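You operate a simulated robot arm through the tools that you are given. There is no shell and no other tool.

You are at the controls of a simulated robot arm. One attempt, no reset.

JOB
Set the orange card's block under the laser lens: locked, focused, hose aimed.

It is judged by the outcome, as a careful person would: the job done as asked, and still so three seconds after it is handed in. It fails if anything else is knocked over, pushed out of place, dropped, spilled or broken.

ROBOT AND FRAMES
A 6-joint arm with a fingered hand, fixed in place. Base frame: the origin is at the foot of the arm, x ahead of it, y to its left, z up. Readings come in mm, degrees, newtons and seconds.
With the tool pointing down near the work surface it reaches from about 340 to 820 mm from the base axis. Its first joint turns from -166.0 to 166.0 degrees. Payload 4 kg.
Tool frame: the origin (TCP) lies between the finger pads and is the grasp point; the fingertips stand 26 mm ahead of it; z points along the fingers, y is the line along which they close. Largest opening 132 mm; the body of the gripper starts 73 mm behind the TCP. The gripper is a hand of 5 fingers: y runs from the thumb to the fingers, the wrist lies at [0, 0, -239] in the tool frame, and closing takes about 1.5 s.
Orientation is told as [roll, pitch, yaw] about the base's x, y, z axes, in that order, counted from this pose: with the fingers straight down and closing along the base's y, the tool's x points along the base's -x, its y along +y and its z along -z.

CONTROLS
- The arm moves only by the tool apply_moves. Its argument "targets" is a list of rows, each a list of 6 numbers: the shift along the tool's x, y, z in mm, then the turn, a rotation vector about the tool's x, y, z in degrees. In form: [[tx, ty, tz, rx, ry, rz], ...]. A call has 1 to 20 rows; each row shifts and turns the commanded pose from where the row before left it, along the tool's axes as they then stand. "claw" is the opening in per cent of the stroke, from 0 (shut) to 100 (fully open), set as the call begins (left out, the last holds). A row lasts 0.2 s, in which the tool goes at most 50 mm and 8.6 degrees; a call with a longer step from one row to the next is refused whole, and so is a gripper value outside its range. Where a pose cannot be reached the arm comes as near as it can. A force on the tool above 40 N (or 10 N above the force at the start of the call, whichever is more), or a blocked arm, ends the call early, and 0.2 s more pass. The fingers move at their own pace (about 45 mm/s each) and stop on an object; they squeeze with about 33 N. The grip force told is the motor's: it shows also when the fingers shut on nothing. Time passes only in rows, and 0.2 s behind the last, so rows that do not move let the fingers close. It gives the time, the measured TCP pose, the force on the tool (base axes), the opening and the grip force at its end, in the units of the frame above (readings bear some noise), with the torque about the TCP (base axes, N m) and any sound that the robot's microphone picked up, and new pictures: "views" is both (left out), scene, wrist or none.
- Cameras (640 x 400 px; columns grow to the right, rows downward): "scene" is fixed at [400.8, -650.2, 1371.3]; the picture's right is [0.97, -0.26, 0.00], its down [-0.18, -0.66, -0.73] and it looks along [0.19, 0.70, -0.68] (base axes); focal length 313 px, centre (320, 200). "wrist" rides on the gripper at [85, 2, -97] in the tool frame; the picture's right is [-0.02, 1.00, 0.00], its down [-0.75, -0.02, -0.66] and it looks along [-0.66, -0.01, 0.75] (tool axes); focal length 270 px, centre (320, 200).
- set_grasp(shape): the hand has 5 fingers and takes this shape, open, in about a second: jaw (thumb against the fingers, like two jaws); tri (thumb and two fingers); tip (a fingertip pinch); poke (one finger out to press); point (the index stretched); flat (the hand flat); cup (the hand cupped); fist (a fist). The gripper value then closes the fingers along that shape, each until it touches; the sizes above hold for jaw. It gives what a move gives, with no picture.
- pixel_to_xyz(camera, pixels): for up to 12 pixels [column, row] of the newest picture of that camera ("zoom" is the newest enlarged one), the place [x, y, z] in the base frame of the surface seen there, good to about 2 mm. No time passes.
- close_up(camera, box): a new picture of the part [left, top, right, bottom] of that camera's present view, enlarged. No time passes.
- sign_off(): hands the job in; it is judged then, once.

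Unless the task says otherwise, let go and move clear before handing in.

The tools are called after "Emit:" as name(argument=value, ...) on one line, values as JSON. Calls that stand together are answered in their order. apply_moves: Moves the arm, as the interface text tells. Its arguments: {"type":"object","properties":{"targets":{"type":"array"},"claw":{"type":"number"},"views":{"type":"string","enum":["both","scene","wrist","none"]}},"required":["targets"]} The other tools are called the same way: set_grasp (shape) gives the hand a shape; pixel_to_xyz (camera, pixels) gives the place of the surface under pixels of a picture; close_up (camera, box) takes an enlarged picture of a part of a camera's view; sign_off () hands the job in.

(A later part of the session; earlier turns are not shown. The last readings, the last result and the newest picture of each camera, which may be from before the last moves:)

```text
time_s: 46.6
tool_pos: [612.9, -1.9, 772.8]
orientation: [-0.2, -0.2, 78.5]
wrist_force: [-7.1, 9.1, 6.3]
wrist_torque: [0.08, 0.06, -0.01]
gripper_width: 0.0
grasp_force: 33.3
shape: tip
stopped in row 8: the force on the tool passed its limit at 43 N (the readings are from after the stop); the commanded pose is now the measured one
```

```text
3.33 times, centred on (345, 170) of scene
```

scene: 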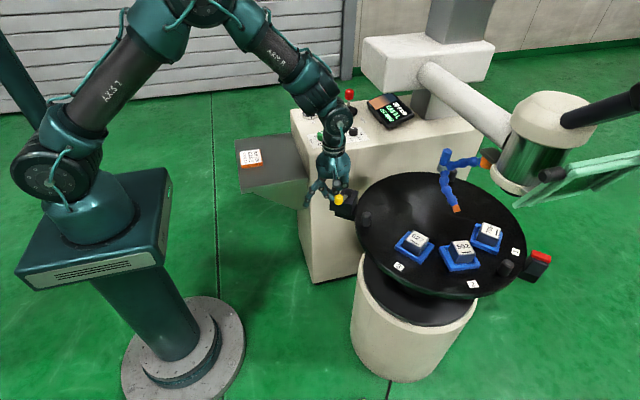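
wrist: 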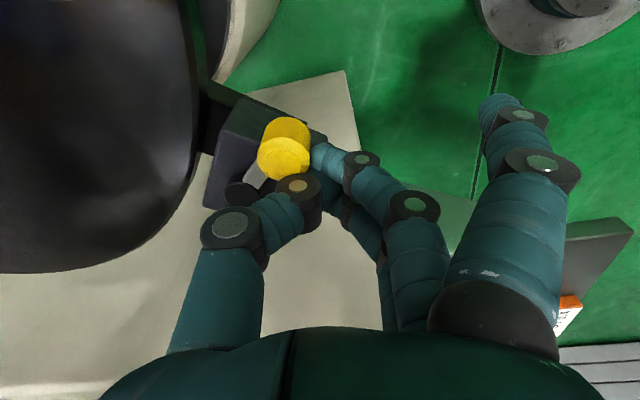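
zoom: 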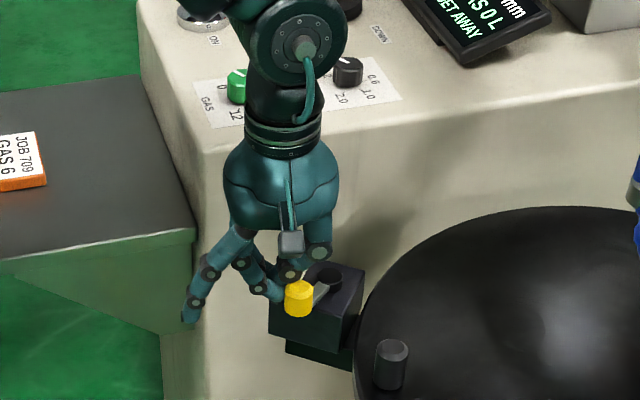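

The lever reached a firm stop at 43 N. I'll back off, rise and check its angle.

Emit:
apply_moves(targets=[[-10, 5, 0, 0, 0, 0], [-12, 4, 0, 0, 0, 0], [0, 0, -35, 0, 0, 0], [0, 0, -40, 0, 0, 0], [-25, 10, -40, 0, 0, 0], [-25, 10, -20, 0, 0, 0], [0, 0, 0, 0, 0, 0]], views="both")

Emit:
close_up(camera="scene", box=[310, 165, 390, 225])

Emit:
close_up(camera="scene", box=[370, 85, 430, 130])

Emit:
close_up(camera="wrist", box=[180, 0, 380, 120])

```text
time_s: 48.2
tool_pos: [598.9, 74.5, 907.4]
orientation: [-0.5, 0.0, 78.5]
wrist_force: [0.9, 0.0, -0.3]
wrist_torque: [0.0, -0.02, -0.02]
gripper_width: 0.0
grasp_force: 33.1
shape: tip
```

scene: 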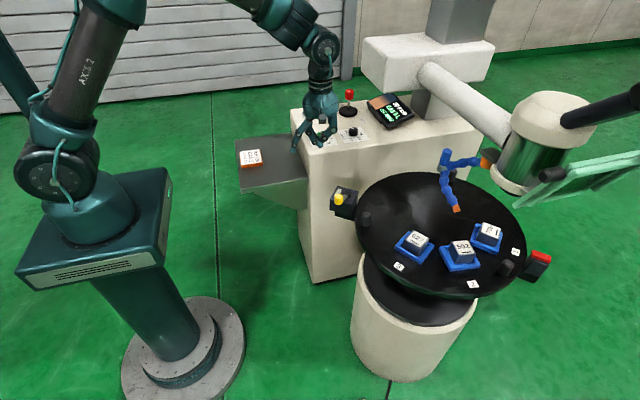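
wrist: 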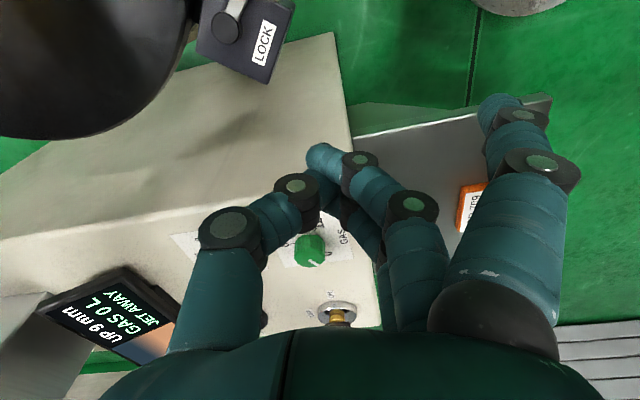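

```text
6.67 times, centred on (350, 195) of scene
```

zoom: 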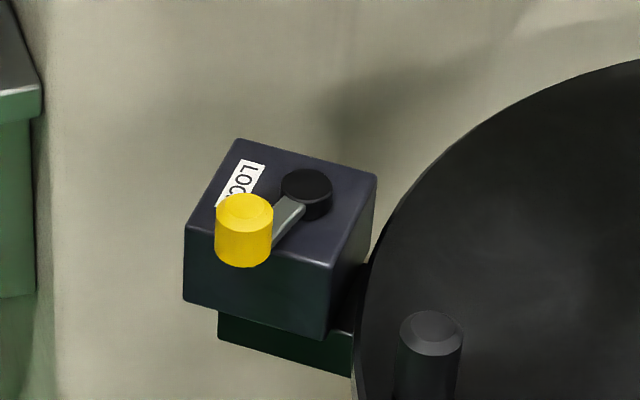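

```text
8.89 times, centred on (400, 108) of scene
```

zoom: 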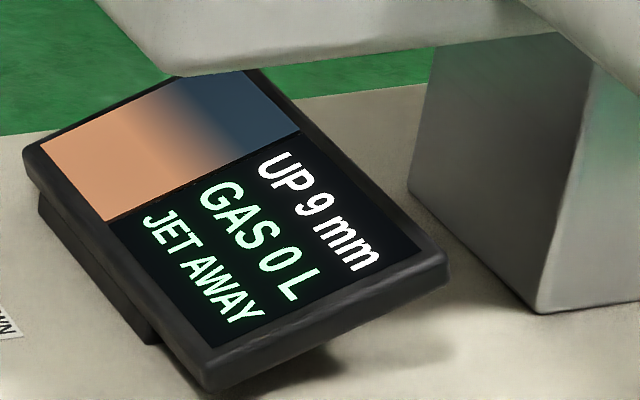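

```text
3.20 times, centred on (280, 60) of wrist
```

zoom: 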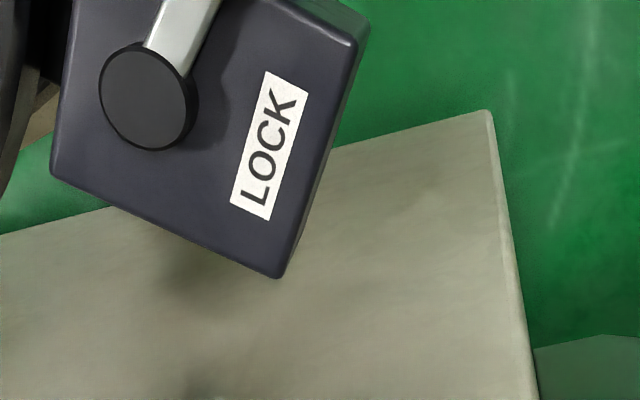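

I'll measure the knob's new place to get the lever angle.

Emit:
pixel_to_xyz(camera="scene", pixels=[[338.8, 195.5], [346, 193], [342.5, 199]])

Emit:
pixel_to_xyz(camera="wrist", pixels=[[226, 28], [235, 8], [262, 42], [337, 312], [308, 250]])

Emit:
close_up(camera="scene", box=[470, 205, 530, 255])

```text
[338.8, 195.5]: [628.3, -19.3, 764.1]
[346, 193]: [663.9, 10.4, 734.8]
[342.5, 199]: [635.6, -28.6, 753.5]
```

```text
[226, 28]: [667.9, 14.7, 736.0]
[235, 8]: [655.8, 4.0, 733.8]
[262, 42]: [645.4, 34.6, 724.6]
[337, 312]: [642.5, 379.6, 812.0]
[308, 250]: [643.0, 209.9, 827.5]
```

```text
8.00 times, centred on (500, 230) of scene
```

zoom: 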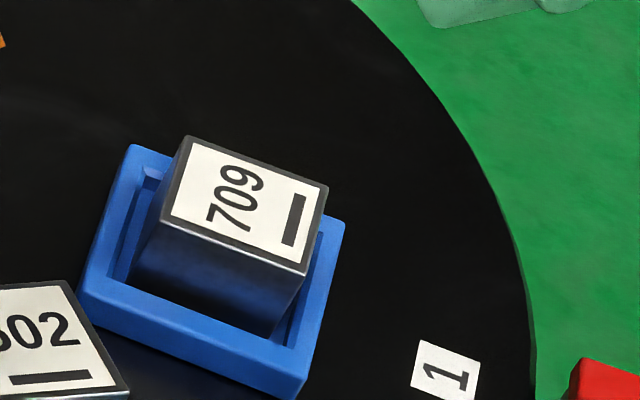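

The lever now points at about 223°, a 61° throw to a firm stop, and the block hasn't moved. I'll test the lock on the peg later. Next is the head's red UP/DOWN lever, so I'll measure it.

Emit:
close_up(camera="scene", box=[320, 75, 390, 130])

Emit:
pixel_to_xyz(camera="zoom", pixels=[[270, 120], [270, 165], [265, 250], [250, 235], [330, 260], [240, 200], [380, 300], [270, 130]])

```text
7.27 times, centred on (355, 102) of scene
```

zoom: 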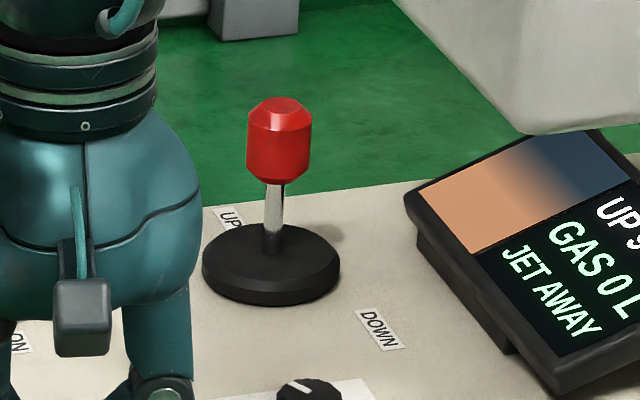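

```text
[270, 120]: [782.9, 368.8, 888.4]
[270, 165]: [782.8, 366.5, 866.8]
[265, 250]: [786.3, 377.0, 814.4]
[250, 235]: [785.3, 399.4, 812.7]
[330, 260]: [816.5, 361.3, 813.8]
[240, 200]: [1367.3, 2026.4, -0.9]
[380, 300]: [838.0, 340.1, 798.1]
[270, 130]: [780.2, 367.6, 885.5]
```

Emit:
pixel_to_xyz(camera="zoom", pixels=[[230, 218], [381, 329], [275, 105], [275, 245], [300, 150], [255, 150], [272, 205], [270, 282]])

```text
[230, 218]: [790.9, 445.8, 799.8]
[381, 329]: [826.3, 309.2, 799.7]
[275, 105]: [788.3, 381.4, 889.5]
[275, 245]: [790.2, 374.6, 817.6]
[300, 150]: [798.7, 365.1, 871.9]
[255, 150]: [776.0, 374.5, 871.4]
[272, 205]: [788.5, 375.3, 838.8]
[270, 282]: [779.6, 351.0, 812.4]
```

UP is at (791,446), so it lies towards +y; the lever's red knob is at about (788,377), z 862–890. I'll turn the hand back to yaw 0, rise, and check nearby obstacles such as the column and housing.

Emit:
apply_moves(targets=[[0, 0, -12, 0, 0, 8], [0, 0, -12, 0, 0, 8], [0, 0, -12, 0, 0, 8], [0, 0, -12, 0, 0, 8], [0, 0, -12, 0, 0, 8], [0, 0, -12, 0, 0, 8], [0, 0, -12, 0, 0, 8], [0, 0, -12, 0, 0, 8], [0, 0, -12, 0, 0, 8], [0, 0, -12, 0, 0, 6.5], [0, 0, 0, 0, 0, 0]], claw=55, views="both")

Emit:
pixel_to_xyz(camera="scene", pixels=[[368, 65], [385, 85], [415, 90], [425, 108], [440, 100], [480, 60], [425, 70], [390, 100]])

```text
time_s: 50.6
tool_pos: [598.2, 73.9, 1025.5]
orientation: [0.0, -0.5, -0.2]
wrist_force: [0.2, 0.7, -0.2]
wrist_torque: [0.01, 0.02, -0.02]
gripper_width: 71.7
grasp_force: 0.1
shape: tip
```

scene: 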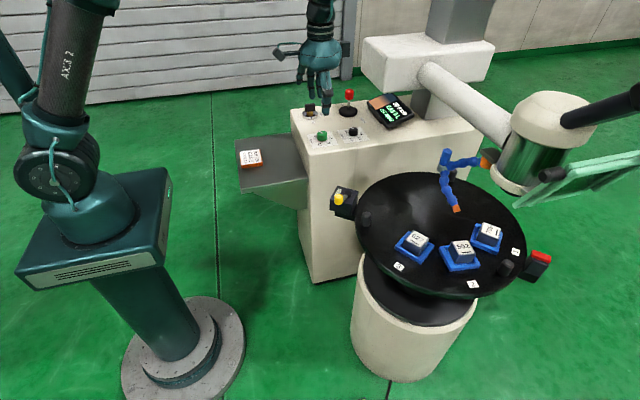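
wrist: 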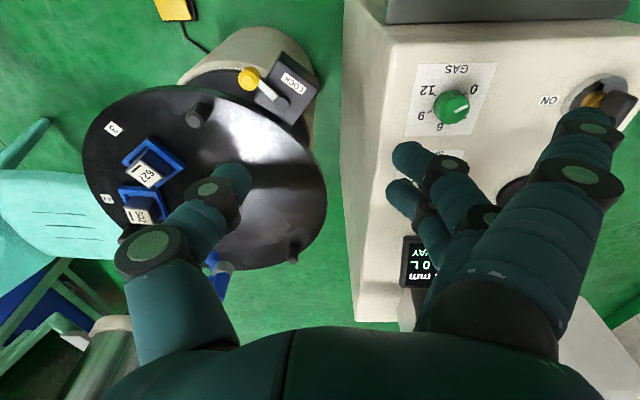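

```text
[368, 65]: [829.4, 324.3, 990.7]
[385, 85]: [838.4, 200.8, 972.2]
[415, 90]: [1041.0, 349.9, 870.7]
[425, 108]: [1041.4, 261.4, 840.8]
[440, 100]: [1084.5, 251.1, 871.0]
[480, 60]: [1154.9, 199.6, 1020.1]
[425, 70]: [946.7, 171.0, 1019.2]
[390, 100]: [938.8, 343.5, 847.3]
```

The carriage housing begins at x≈829 above z≈960, so I need to tilt the hand forward to reach the red lever without touching it. I'll move in front of it with a 40° tilt, fingers open to straddle the knob.

Emit:
apply_moves(targets=[[-10.2, 38, 3, 0, 0, 0], [-10.2, 38, 3, 0, 0, 0], [-10.2, 38, 3, 0, 0, 0], [-10.2, 38, 3, 0, 0, 0], [-10.2, 38, 3, 0, 0, 0], [-10.2, 38, 3, 0, 0, 0], [-10.2, 38, 3, 0, 0, 0], [-10.2, 38, 3, 0, 0, 0], [0, 0, 0, 0, -8, 0], [0, 0, 0, 0, -8, 0], [0, 0, 0, 0, -8, 0], [0, 0, 0, 0, -8, 0], [0, 0, 0, 0, -8, 0], [0, 0, 0, 0, 0, 0]], views="both")

Emit:
close_up(camera="scene", box=[280, 20, 420, 130])

```text
time_s: 53.6
tool_pos: [679.2, 376.4, 1004.6]
orientation: [0.2, -40.5, -0.1]
wrist_force: [0.2, 0.1, 0.0]
wrist_torque: [0.01, -0.01, 0.02]
gripper_width: 71.8
grasp_force: 0.0
shape: tip
```

scene: 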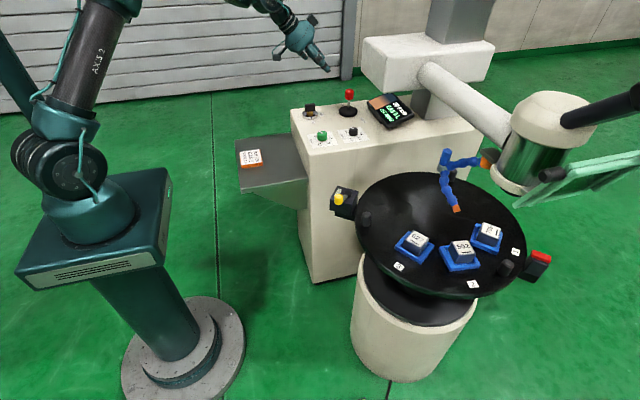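
wrist: 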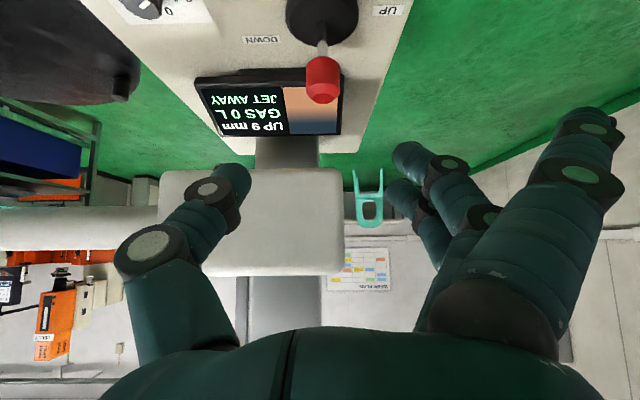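

```text
3.64 times, centred on (350, 75) of scene
```

zoom: 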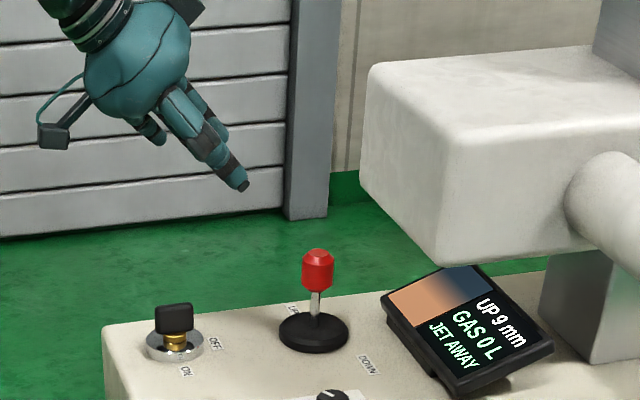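

Here UP is clearly to the right (+y) of the lever and DOWN to the left. I'll check exact positions before moving in.

Emit:
pixel_to_xyz(camera="wrist", pixels=[[322, 95], [322, 70], [322, 48], [388, 11], [262, 40], [340, 180], [335, 260], [250, 180], [170, 190]])

Emit:
pixel_to_xyz(camera="zoom", pixels=[[317, 250], [317, 272], [370, 150], [430, 240], [440, 200]])

```text
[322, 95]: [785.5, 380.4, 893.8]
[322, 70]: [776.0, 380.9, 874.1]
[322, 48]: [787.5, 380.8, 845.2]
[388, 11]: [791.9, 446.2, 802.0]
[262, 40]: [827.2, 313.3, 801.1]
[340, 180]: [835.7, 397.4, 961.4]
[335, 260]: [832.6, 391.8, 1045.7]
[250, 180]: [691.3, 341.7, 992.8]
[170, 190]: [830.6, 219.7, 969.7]
```

```text
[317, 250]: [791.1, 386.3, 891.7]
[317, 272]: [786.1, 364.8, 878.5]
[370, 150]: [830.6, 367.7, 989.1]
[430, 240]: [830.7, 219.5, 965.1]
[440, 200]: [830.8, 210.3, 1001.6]
```

The geometry is clear: approaching along the tool axis leads straight to the knob, well clear of the housing. I'll advance in steps.

Emit:
apply_moves(targets=[[0, 1, 28, 0, 0, 0], [0, 1, 28, 0, 0, 0], [0, 1, 28, 0, 0, 0], [0, 0.6, 28, 0, 0, 0], [0, 0, 28, 0, 0, 0], [0, 0, 18, 0, 0, 0], [0, 0, 0, 0, 0, 0]], views="both")

Emit:
close_up(camera="scene", box=[300, 40, 420, 130])

```text
time_s: 55.2
tool_pos: [782.8, 379.2, 883.4]
orientation: [0.1, -40.4, -0.2]
wrist_force: [-0.4, -0.1, -0.4]
wrist_torque: [0.02, 0.03, -0.01]
gripper_width: 71.7
grasp_force: 0.0
shape: tip
```

scene: 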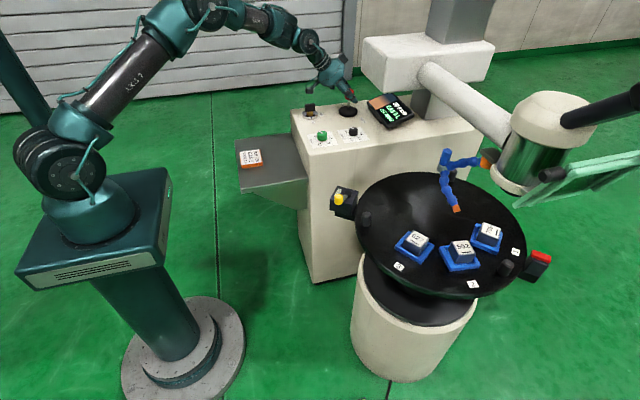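
wrist: 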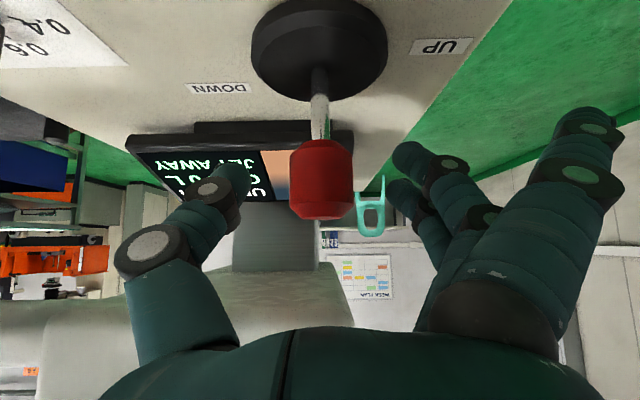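

```text
4.44 times, centred on (360, 85) of scene
```

zoom: 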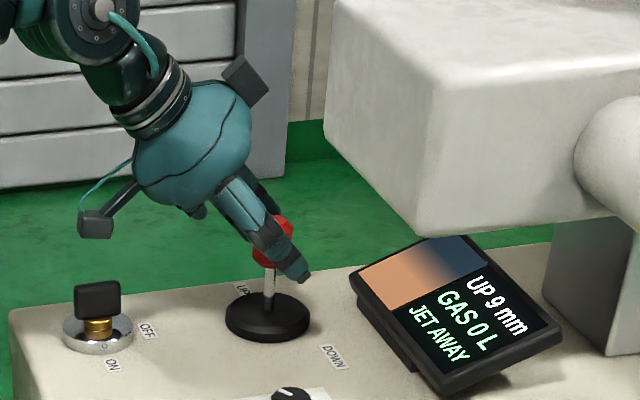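

The red knob sits between thumb and fingers, with the display visible in the scene view. I'll move +y in small steps until the thumb starts to tilt the lever, watching the display.

Emit:
apply_moves(targets=[[0, 6, 0, 0, 0, 0], [0, 6, 0, 0, 0, 0], [0, 6, 0, 0, 0, 0], [0, 4, 0, 0, 0, 0], [0, 4, 0, 0, 0, 0]], views="both")

Emit:
close_up(camera="scene", box=[300, 40, 420, 130])

```text
time_s: 56.4
tool_pos: [782.4, 406.3, 883.4]
orientation: [0.1, -40.5, 0.0]
wrist_force: [0.9, -1.2, 1.0]
wrist_torque: [-0.04, 0.0, 0.04]
gripper_width: 72.5
grasp_force: 0.1
shape: tip
```

scene: 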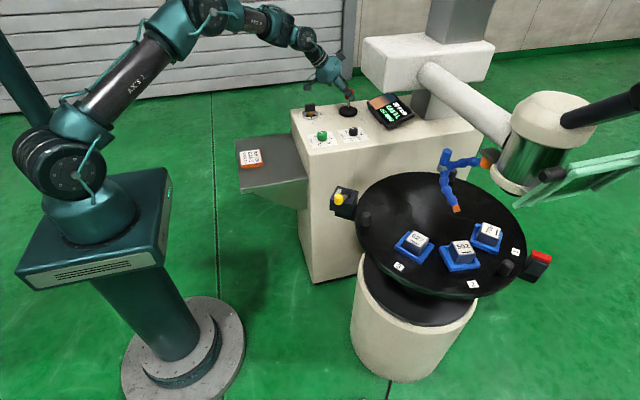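
wrist: 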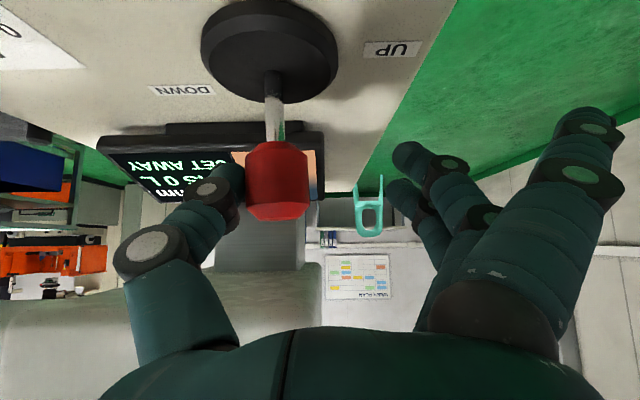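

```text
4.44 times, centred on (360, 85) of scene
```

zoom: 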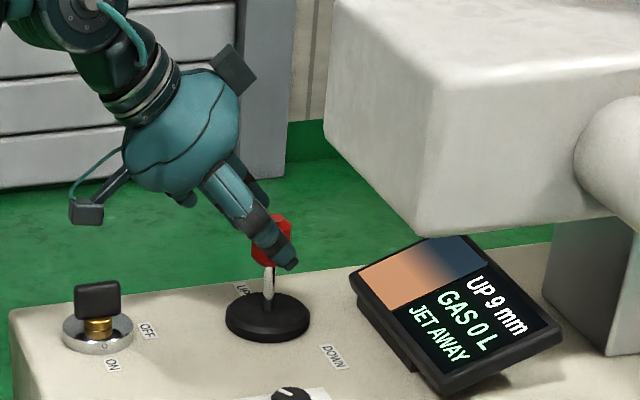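

The thumb has just touched (-1.2 N) and the display still reads 9. I'll tilt a few millimetres further.

Emit:
apply_moves(targets=[[0, 4, 0, 0, 0, 0], [0, 4, 0, 0, 0, 0]], views="scene")

Emit:
close_up(camera="scene", box=[300, 40, 420, 130])

```text
time_s: 57.0
tool_pos: [783.5, 413.3, 883.4]
orientation: [0.2, -40.5, -0.1]
wrist_force: [0.1, -2.1, 1.4]
wrist_torque: [-0.09, -0.03, -0.03]
gripper_width: 73.2
grasp_force: 0.1
shape: tip
```

scene: 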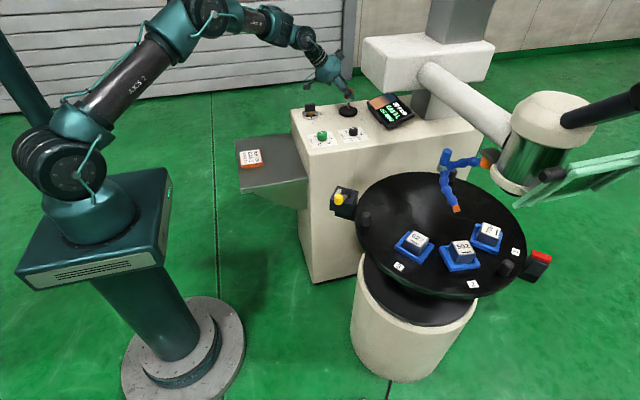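

```text
4.44 times, centred on (360, 85) of scene
```

zoom: 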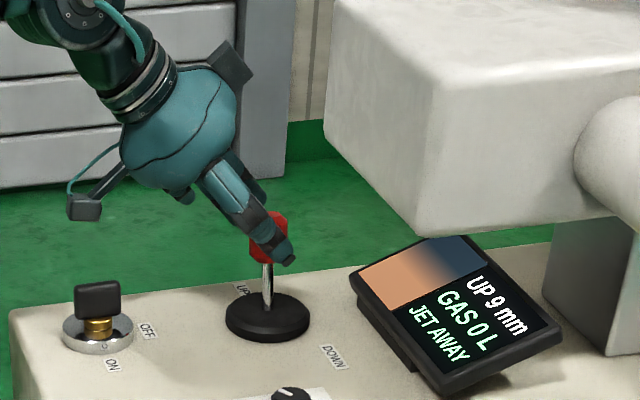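

The force is building like a spring (-2 N) and it still reads 9 mm. I'll tilt a little further.

Emit:
apply_moves(targets=[[0, 4, 0, 0, 0, 0]], views="scene")

Emit:
close_up(camera="scene", box=[300, 40, 420, 130])

```text
time_s: 57.4
tool_pos: [783.7, 416.2, 882.5]
orientation: [0.0, -40.5, -0.1]
wrist_force: [-0.8, -2.1, 0.8]
wrist_torque: [-0.09, -0.02, -0.03]
gripper_width: 73.2
grasp_force: 0.1
shape: tip
```

scene: 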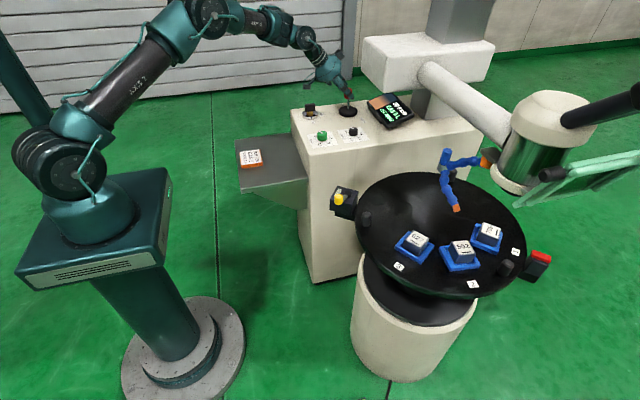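

```text
4.44 times, centred on (360, 85) of scene
```

zoom: 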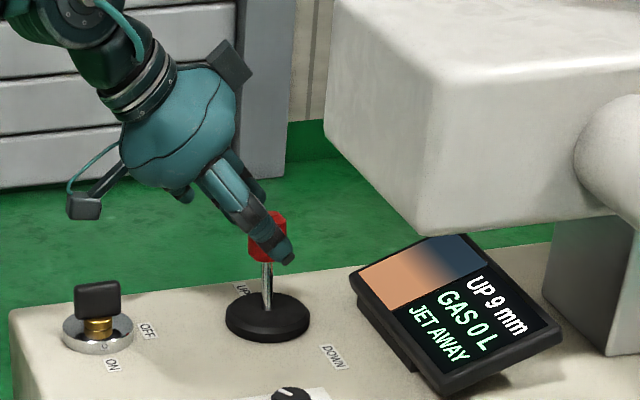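

The lever has tilted only about 9° and there's no change yet, so it's probably within a dead band. I'll continue carefully.

Emit:
apply_moves(targets=[[0, 4, 0, 0, 0, 0]], views="scene")

Emit:
close_up(camera="scene", box=[300, 40, 420, 130])

```text
time_s: 57.8
tool_pos: [783.9, 420.6, 884.4]
orientation: [0.0, -40.4, -0.2]
wrist_force: [-1.1, -2.7, 0.4]
wrist_torque: [-0.03, 0.0, -0.05]
gripper_width: 74.2
grasp_force: 0.1
shape: tip
```

scene: 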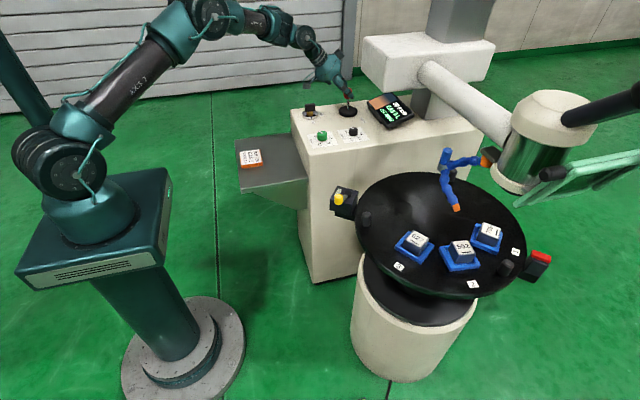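

```text
4.44 times, centred on (360, 85) of scene
```

zoom: 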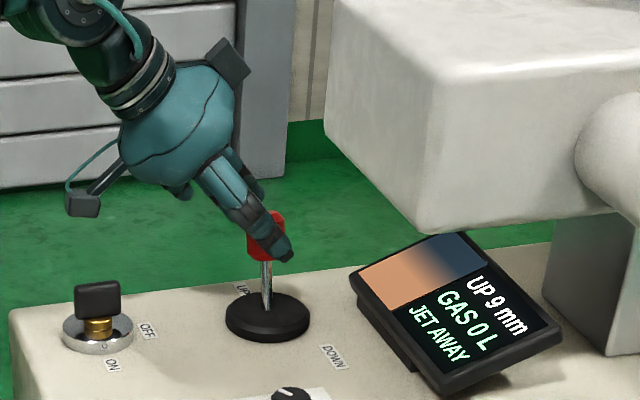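

Emit:
apply_moves(targets=[[0, 4, 0, 0, 0, 0]], views="scene")

Emit:
close_up(camera="scene", box=[300, 40, 420, 130])

```text
time_s: 58.2
tool_pos: [783.1, 425.9, 883.1]
orientation: [0.0, -40.4, 0.0]
wrist_force: [1.0, -3.0, 0.2]
wrist_torque: [-0.05, -0.03, 0.0]
gripper_width: 74.0
grasp_force: 0.1
shape: tip
```

scene: 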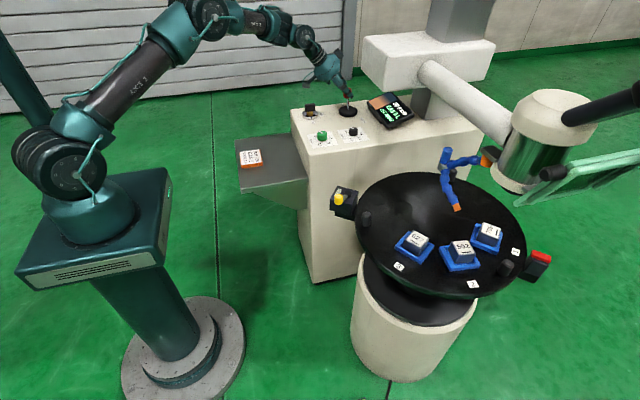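

```text
4.44 times, centred on (360, 85) of scene
```

zoom: 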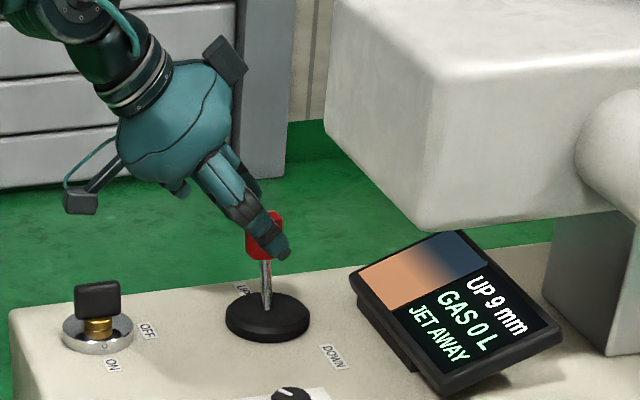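

Emit:
apply_moves(targets=[[0, 2, 0, 0, 0, 0]], views="scene")

Emit:
close_up(camera="scene", box=[300, 40, 420, 130])

Emit:
pixel_to_xyz(camera="scene", pixels=[[548, 105], [500, 185], [446, 157]])

```text
time_s: 58.6
tool_pos: [782.6, 427.8, 883.8]
orientation: [-0.1, -40.4, -0.1]
wrist_force: [1.1, -3.2, -0.8]
wrist_torque: [0.0, 0.0, 0.01]
gripper_width: 74.1
grasp_force: 0.1
shape: tip
```

scene: 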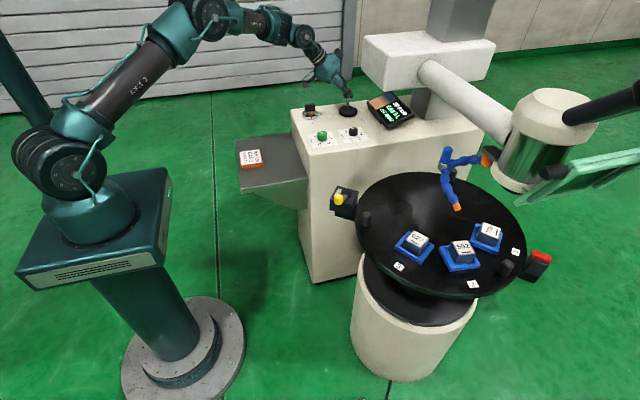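

```text
4.44 times, centred on (360, 85) of scene
```

zoom: 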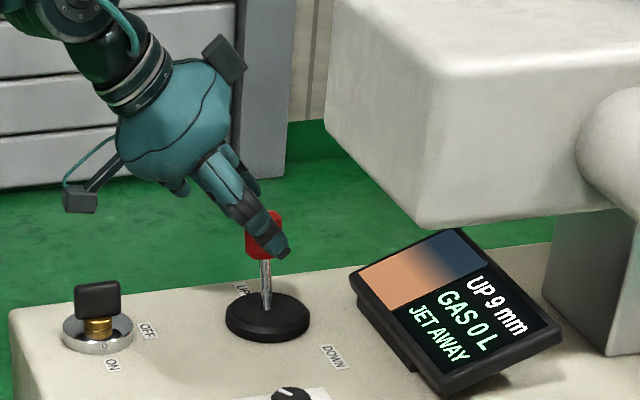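

```text
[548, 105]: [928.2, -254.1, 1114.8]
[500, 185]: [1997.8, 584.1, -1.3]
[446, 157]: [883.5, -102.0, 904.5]
```

The carriage housing in the zoom has visibly risen (its lower corner moved from about row 235 to 226), but the display still reads 9. I'll ease off now and check whether the display lags.

Emit:
apply_moves(targets=[[0, -8, 0, 0, 0, 0], [0, -8, 0, 0, 0, 0]], views="scene")

Emit:
close_up(camera="scene", box=[300, 40, 420, 130])

```text
time_s: 59.2
tool_pos: [781.9, 412.0, 883.2]
orientation: [0.1, -40.4, -0.1]
wrist_force: [0.3, -1.2, -0.4]
wrist_torque: [-0.04, -0.01, 0.01]
gripper_width: 74.0
grasp_force: 0.0
shape: tip
```

scene: 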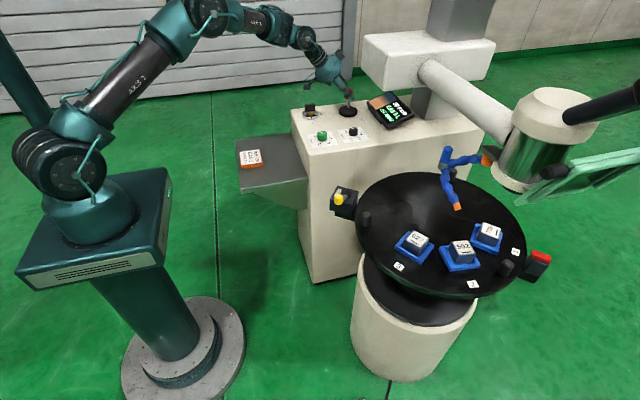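

```text
4.44 times, centred on (360, 85) of scene
```

zoom: 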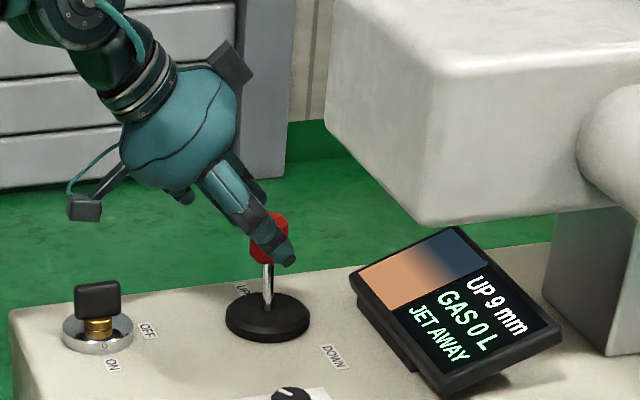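

The lever springs back and follows the thumb. I'll measure how far the head really rose, using the housing's bottom edge and the lens ring.

Emit:
close_up(camera="scene", box=[430, 80, 630, 220])

Emit:
pixel_to_xyz(camera="zoom", pixels=[[212, 272], [240, 292], [270, 309], [240, 309], [260, 319], [80, 198], [72, 250], [112, 368], [300, 160], [370, 185]])

Emit:
close_up(camera="scene", box=[370, 85, 430, 130])

```text
2.86 times, centred on (530, 150) of scene
```

zoom: 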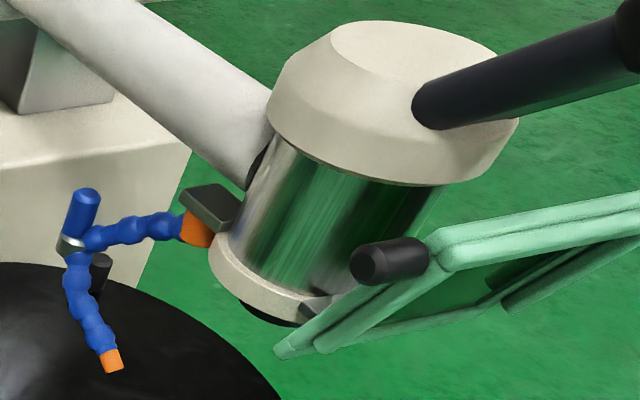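

```text
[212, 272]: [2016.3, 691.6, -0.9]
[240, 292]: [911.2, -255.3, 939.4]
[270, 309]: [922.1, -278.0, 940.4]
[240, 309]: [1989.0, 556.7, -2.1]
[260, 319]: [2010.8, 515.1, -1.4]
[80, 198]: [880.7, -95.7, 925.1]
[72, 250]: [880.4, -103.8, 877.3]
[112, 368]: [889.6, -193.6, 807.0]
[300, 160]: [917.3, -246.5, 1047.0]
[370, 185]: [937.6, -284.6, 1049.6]
```

```text
8.89 times, centred on (400, 108) of scene
```

zoom: 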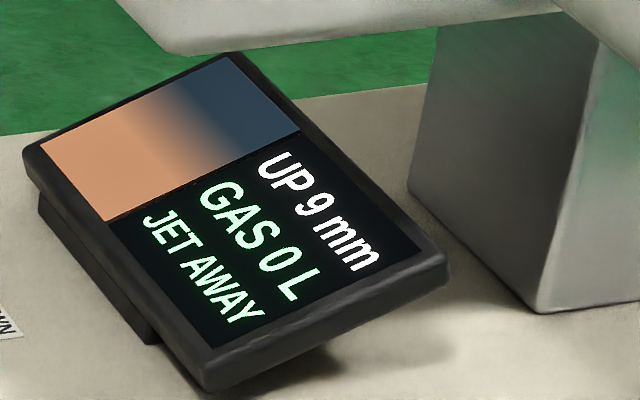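

The head seems to have risen about 8–10 mm, but the display still says UP 9 mm. I'll fully release the lever, wait a second, and read it again.

Emit:
apply_moves(targets=[[0, -8, 0, 0, 0, 0], [0, -8, 0, 0, 0, 0], [0, -8, 0, 0, 0, 0], [0, 0, 0, 0, 0, 0], [0, 0, 0, 0, 0, 0], [0, 0, 0, 0, 0, 0], [0, 0, 0, 0, 0, 0], [0, 0, 0, 0, 0, 0]], views="both")

Emit:
close_up(camera="scene", box=[300, 40, 420, 130])

Emit:
close_up(camera="scene", box=[430, 80, 630, 220])

```text
time_s: 61.0
tool_pos: [783.5, 386.0, 884.6]
orientation: [0.1, -40.4, -0.1]
wrist_force: [-0.7, 0.2, -0.5]
wrist_torque: [0.02, -0.02, -0.04]
gripper_width: 72.5
grasp_force: 0.2
shape: tip
```

scene: 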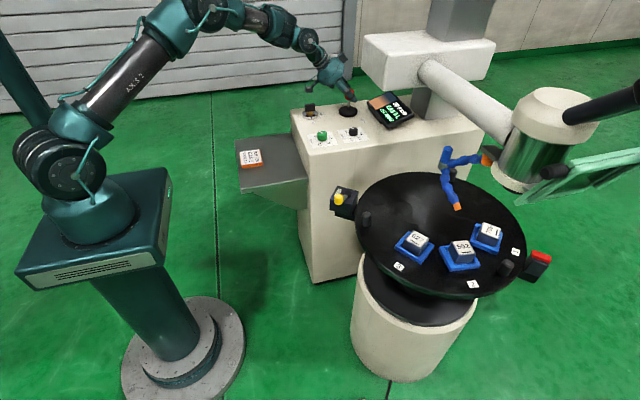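
wrist: 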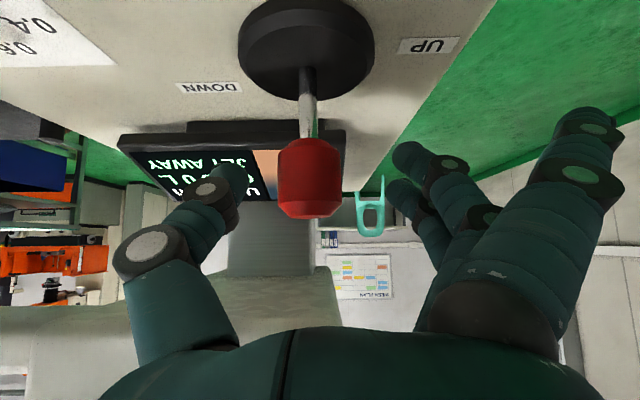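

```text
4.44 times, centred on (360, 85) of scene
```

zoom: 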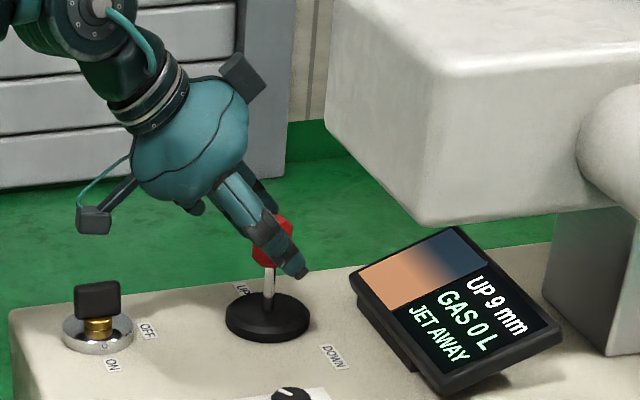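

```text
2.86 times, centred on (530, 150) of scene
```

zoom: 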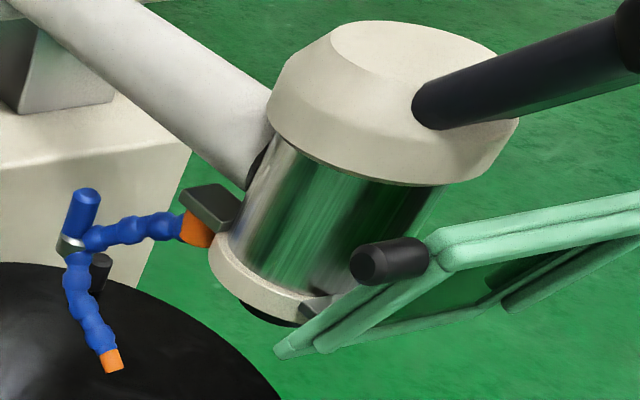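

The display figure is probably capped at 9, and the head has risen only about 6 mm. I'll push the lever UP again and watch for the number to start dropping.

Emit:
apply_moves(targets=[[0, 8, 0, 0, 0, 0], [0, 8, 0, 0, 0, 0], [0, 8, 0, 0, 0, 0], [0, 8, 0, 0, 0, 0], [0, 8, 0, 0, 0, 0], [0, 0, 0, 0, 0, 0], [0, 0, 0, 0, 0, 0]], views="scene")

Emit:
close_up(camera="scene", box=[300, 40, 420, 130])

```text
time_s: 62.6
tool_pos: [783.2, 426.8, 884.2]
orientation: [0.1, -40.4, 0.0]
wrist_force: [0.9, -2.1, 1.3]
wrist_torque: [-0.08, -0.02, 0.02]
gripper_width: 73.9
grasp_force: 0.0
shape: tip
```

scene: 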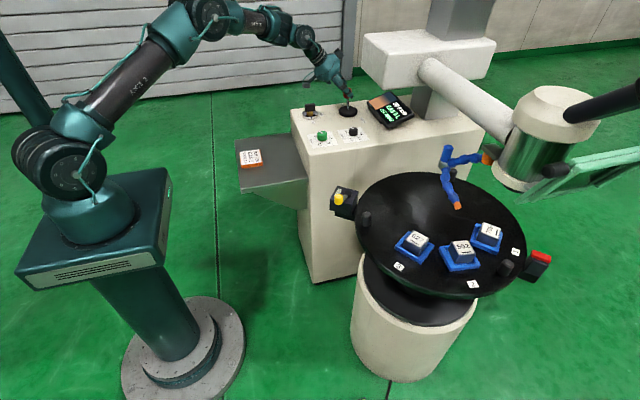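

```text
4.44 times, centred on (360, 85) of scene
```

zoom: 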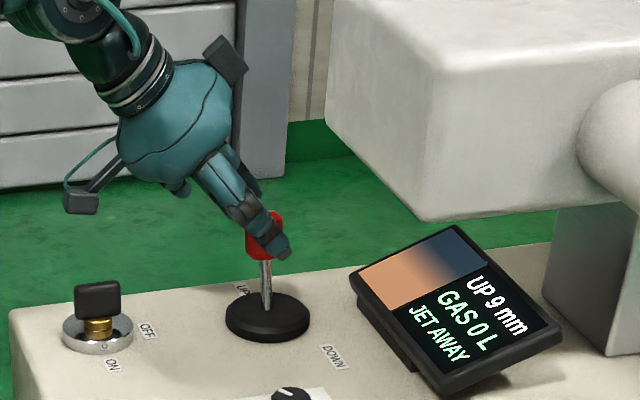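

Emit:
apply_moves(targets=[[0, 0, 0, 0, 0, 0], [0, 0, 0, 0, 0, 0], [0, 0, 0, 0, 0, 0], [0, 0, 0, 0, 0, 0]], views="scene")

Emit:
close_up(camera="scene", box=[300, 40, 420, 130])

```text
time_s: 63.6
tool_pos: [782.9, 426.4, 883.5]
orientation: [0.1, -40.3, -0.1]
wrist_force: [1.1, -2.8, 1.2]
wrist_torque: [-0.08, -0.03, 0.01]
gripper_width: 73.8
grasp_force: 0.1
shape: tip
```

scene: 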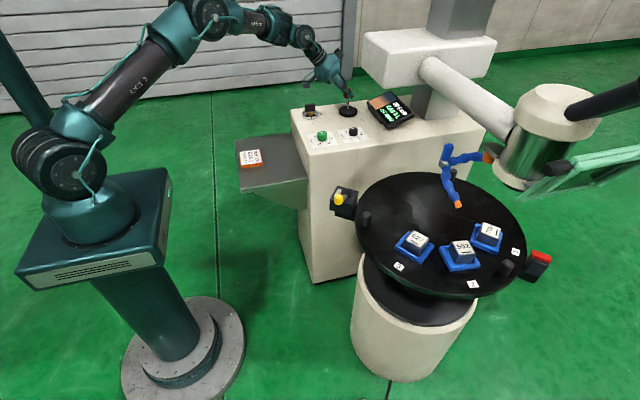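

```text
4.44 times, centred on (360, 85) of scene
```

zoom: 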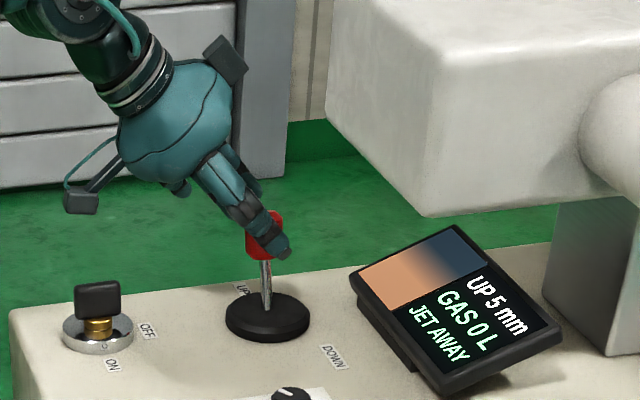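

It now reads UP 5 mm, confirming the figure was capped. I'll ease the lever back to slow down and approach zero in short steps.

Emit:
apply_moves(targets=[[0, -3, 0, 0, 0, 0]], views="scene")

Emit:
close_up(camera="scene", box=[340, 60, 430, 130])

```text
time_s: 64.0
tool_pos: [782.5, 422.7, 883.9]
orientation: [0.1, -40.4, -0.2]
wrist_force: [1.8, -2.9, 0.3]
wrist_torque: [-0.05, -0.01, 0.0]
gripper_width: 74.1
grasp_force: 0.1
shape: tip
```

scene: 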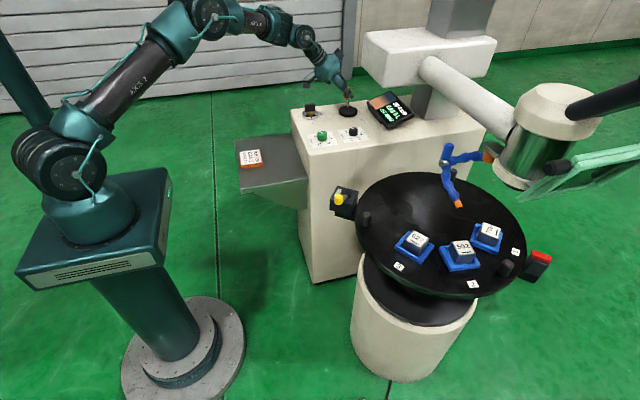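

```text
5.71 times, centred on (385, 95) of scene
```

zoom: 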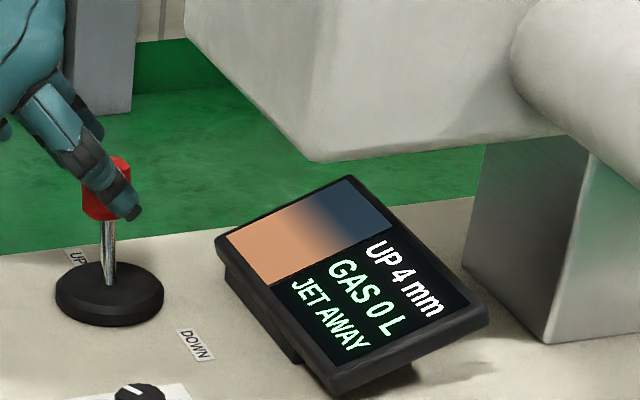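

UP 4 mm, and the camera picture is sharpening. I'll hold briefly.

Emit:
apply_moves(targets=[[0, 0, 0, 0, 0, 0]], views="scene")

Emit:
close_up(camera="scene", box=[340, 60, 430, 130])

```text
time_s: 64.4
tool_pos: [782.3, 424.0, 884.2]
orientation: [0.1, -40.3, -0.3]
wrist_force: [2.3, -1.4, 1.5]
wrist_torque: [-0.04, -0.05, 0.01]
gripper_width: 73.7
grasp_force: 0.1
shape: tip
```

scene: 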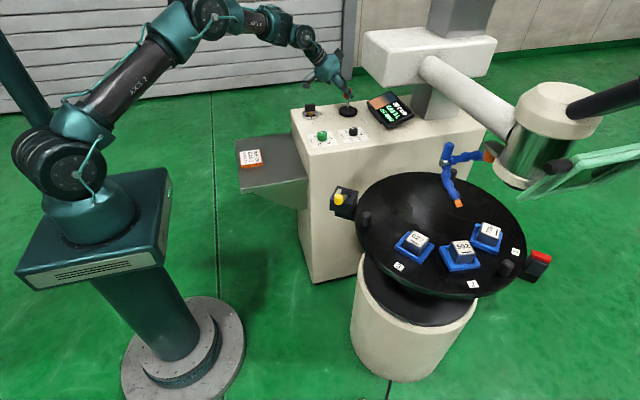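

```text
5.71 times, centred on (385, 95) of scene
```

zoom: 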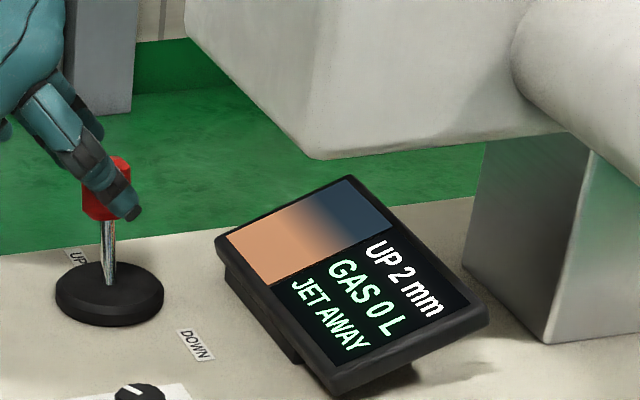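

UP 2 mm. I'll ease the lever back another 2 mm to creep.

Emit:
apply_moves(targets=[[0, -3, 0, 0, 0, 0]], views="scene")

Emit:
close_up(camera="scene", box=[340, 60, 430, 130])

```text
time_s: 64.8
tool_pos: [781.4, 419.3, 885.6]
orientation: [0.2, -40.4, -0.3]
wrist_force: [1.6, -1.3, -0.9]
wrist_torque: [-0.06, 0.0, 0.05]
gripper_width: 73.8
grasp_force: 0.1
shape: tip
```

scene: 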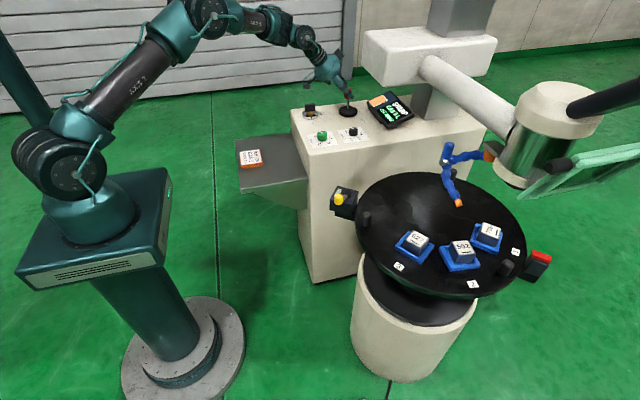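

```text
5.71 times, centred on (385, 95) of scene
```

zoom: 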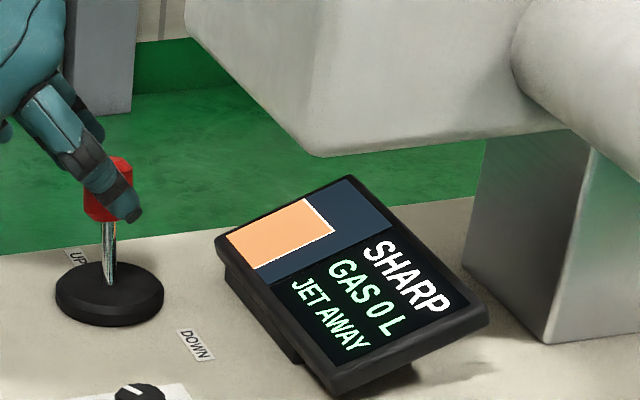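

SHARP. I'll release the lever right away by moving back -y.

Emit:
apply_moves(targets=[[0, -14, 0, 0, 0, 0], [0, -16, 0, 0, 0, 0], [0, -4, 0, 0, 0, 0], [0, 0, 0, 0, 0, 0], [0, 0, 0, 0, 0, 0]], views="scene")

Emit:
close_up(camera="scene", box=[340, 60, 430, 130])

```text
time_s: 66.0
tool_pos: [783.5, 386.5, 884.5]
orientation: [0.1, -40.4, -0.1]
wrist_force: [0.2, -0.3, 0.2]
wrist_torque: [0.0, -0.02, 0.01]
gripper_width: 72.8
grasp_force: 0.0
shape: tip
```

scene: 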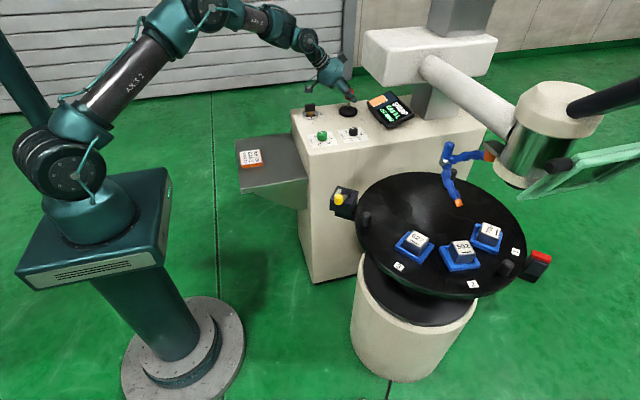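

```text
5.71 times, centred on (385, 95) of scene
```

zoom: 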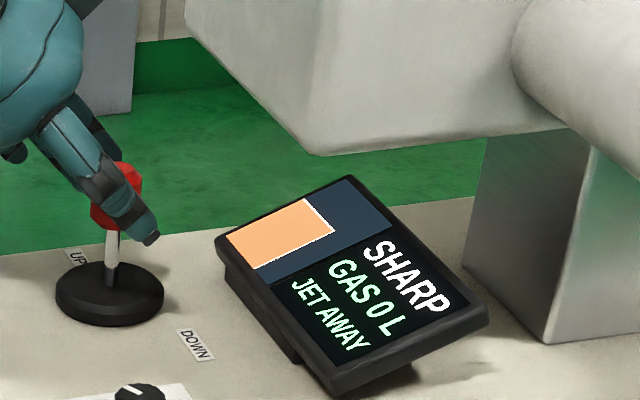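

SHARP holds with the lever released. I'll retreat straight back along the tool axis, then check the display again.

Emit:
apply_moves(targets=[[0, -3, 0, 0, 0, 0], [0, 0, -25, 0, 0, 0], [0, 0, -30, 0, 0, 0], [0, 0, -35, 0, 0, 0], [0, 0, -35, 0, 0, 0], [0, 0, -35, 0, 0, 0], [0, 0, 0, 0, 0, 0]], views="both")

Emit:
close_up(camera="scene", box=[340, 60, 430, 130])

Emit:
close_up(camera="scene", box=[420, 120, 540, 220])

```text
time_s: 67.6
tool_pos: [675.7, 384.8, 1005.4]
orientation: [0.0, -40.4, -0.2]
wrist_force: [0.1, 0.1, 0.2]
wrist_torque: [0.02, 0.01, 0.03]
gripper_width: 72.7
grasp_force: 0.0
shape: tip
```

scene: 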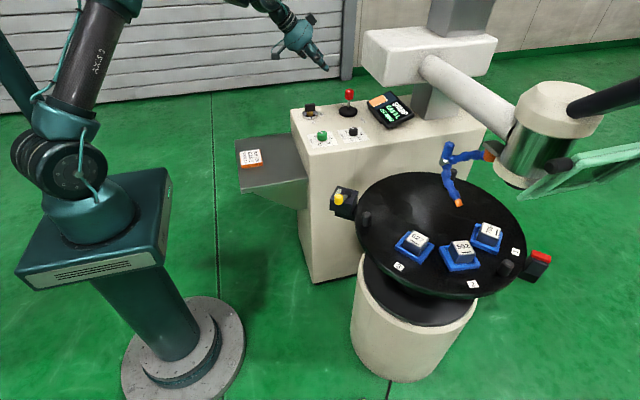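
wrist: 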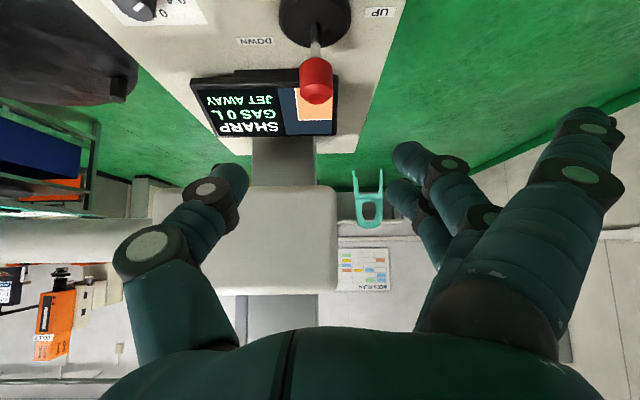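

```text
5.71 times, centred on (385, 95) of scene
```

zoom: 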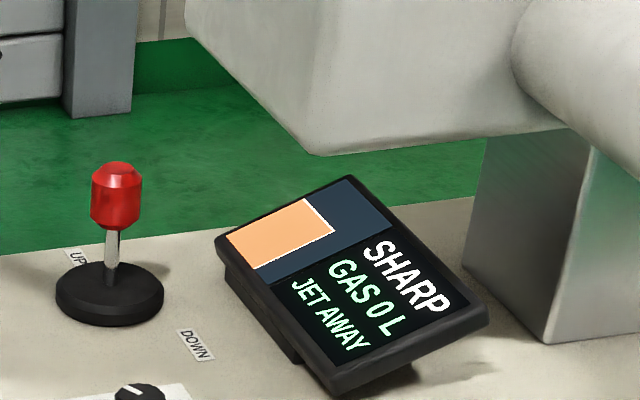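

```text
4.00 times, centred on (480, 170) of scene
```

zoom: 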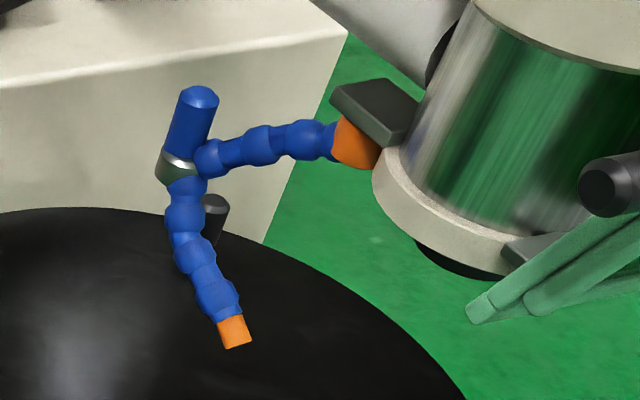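

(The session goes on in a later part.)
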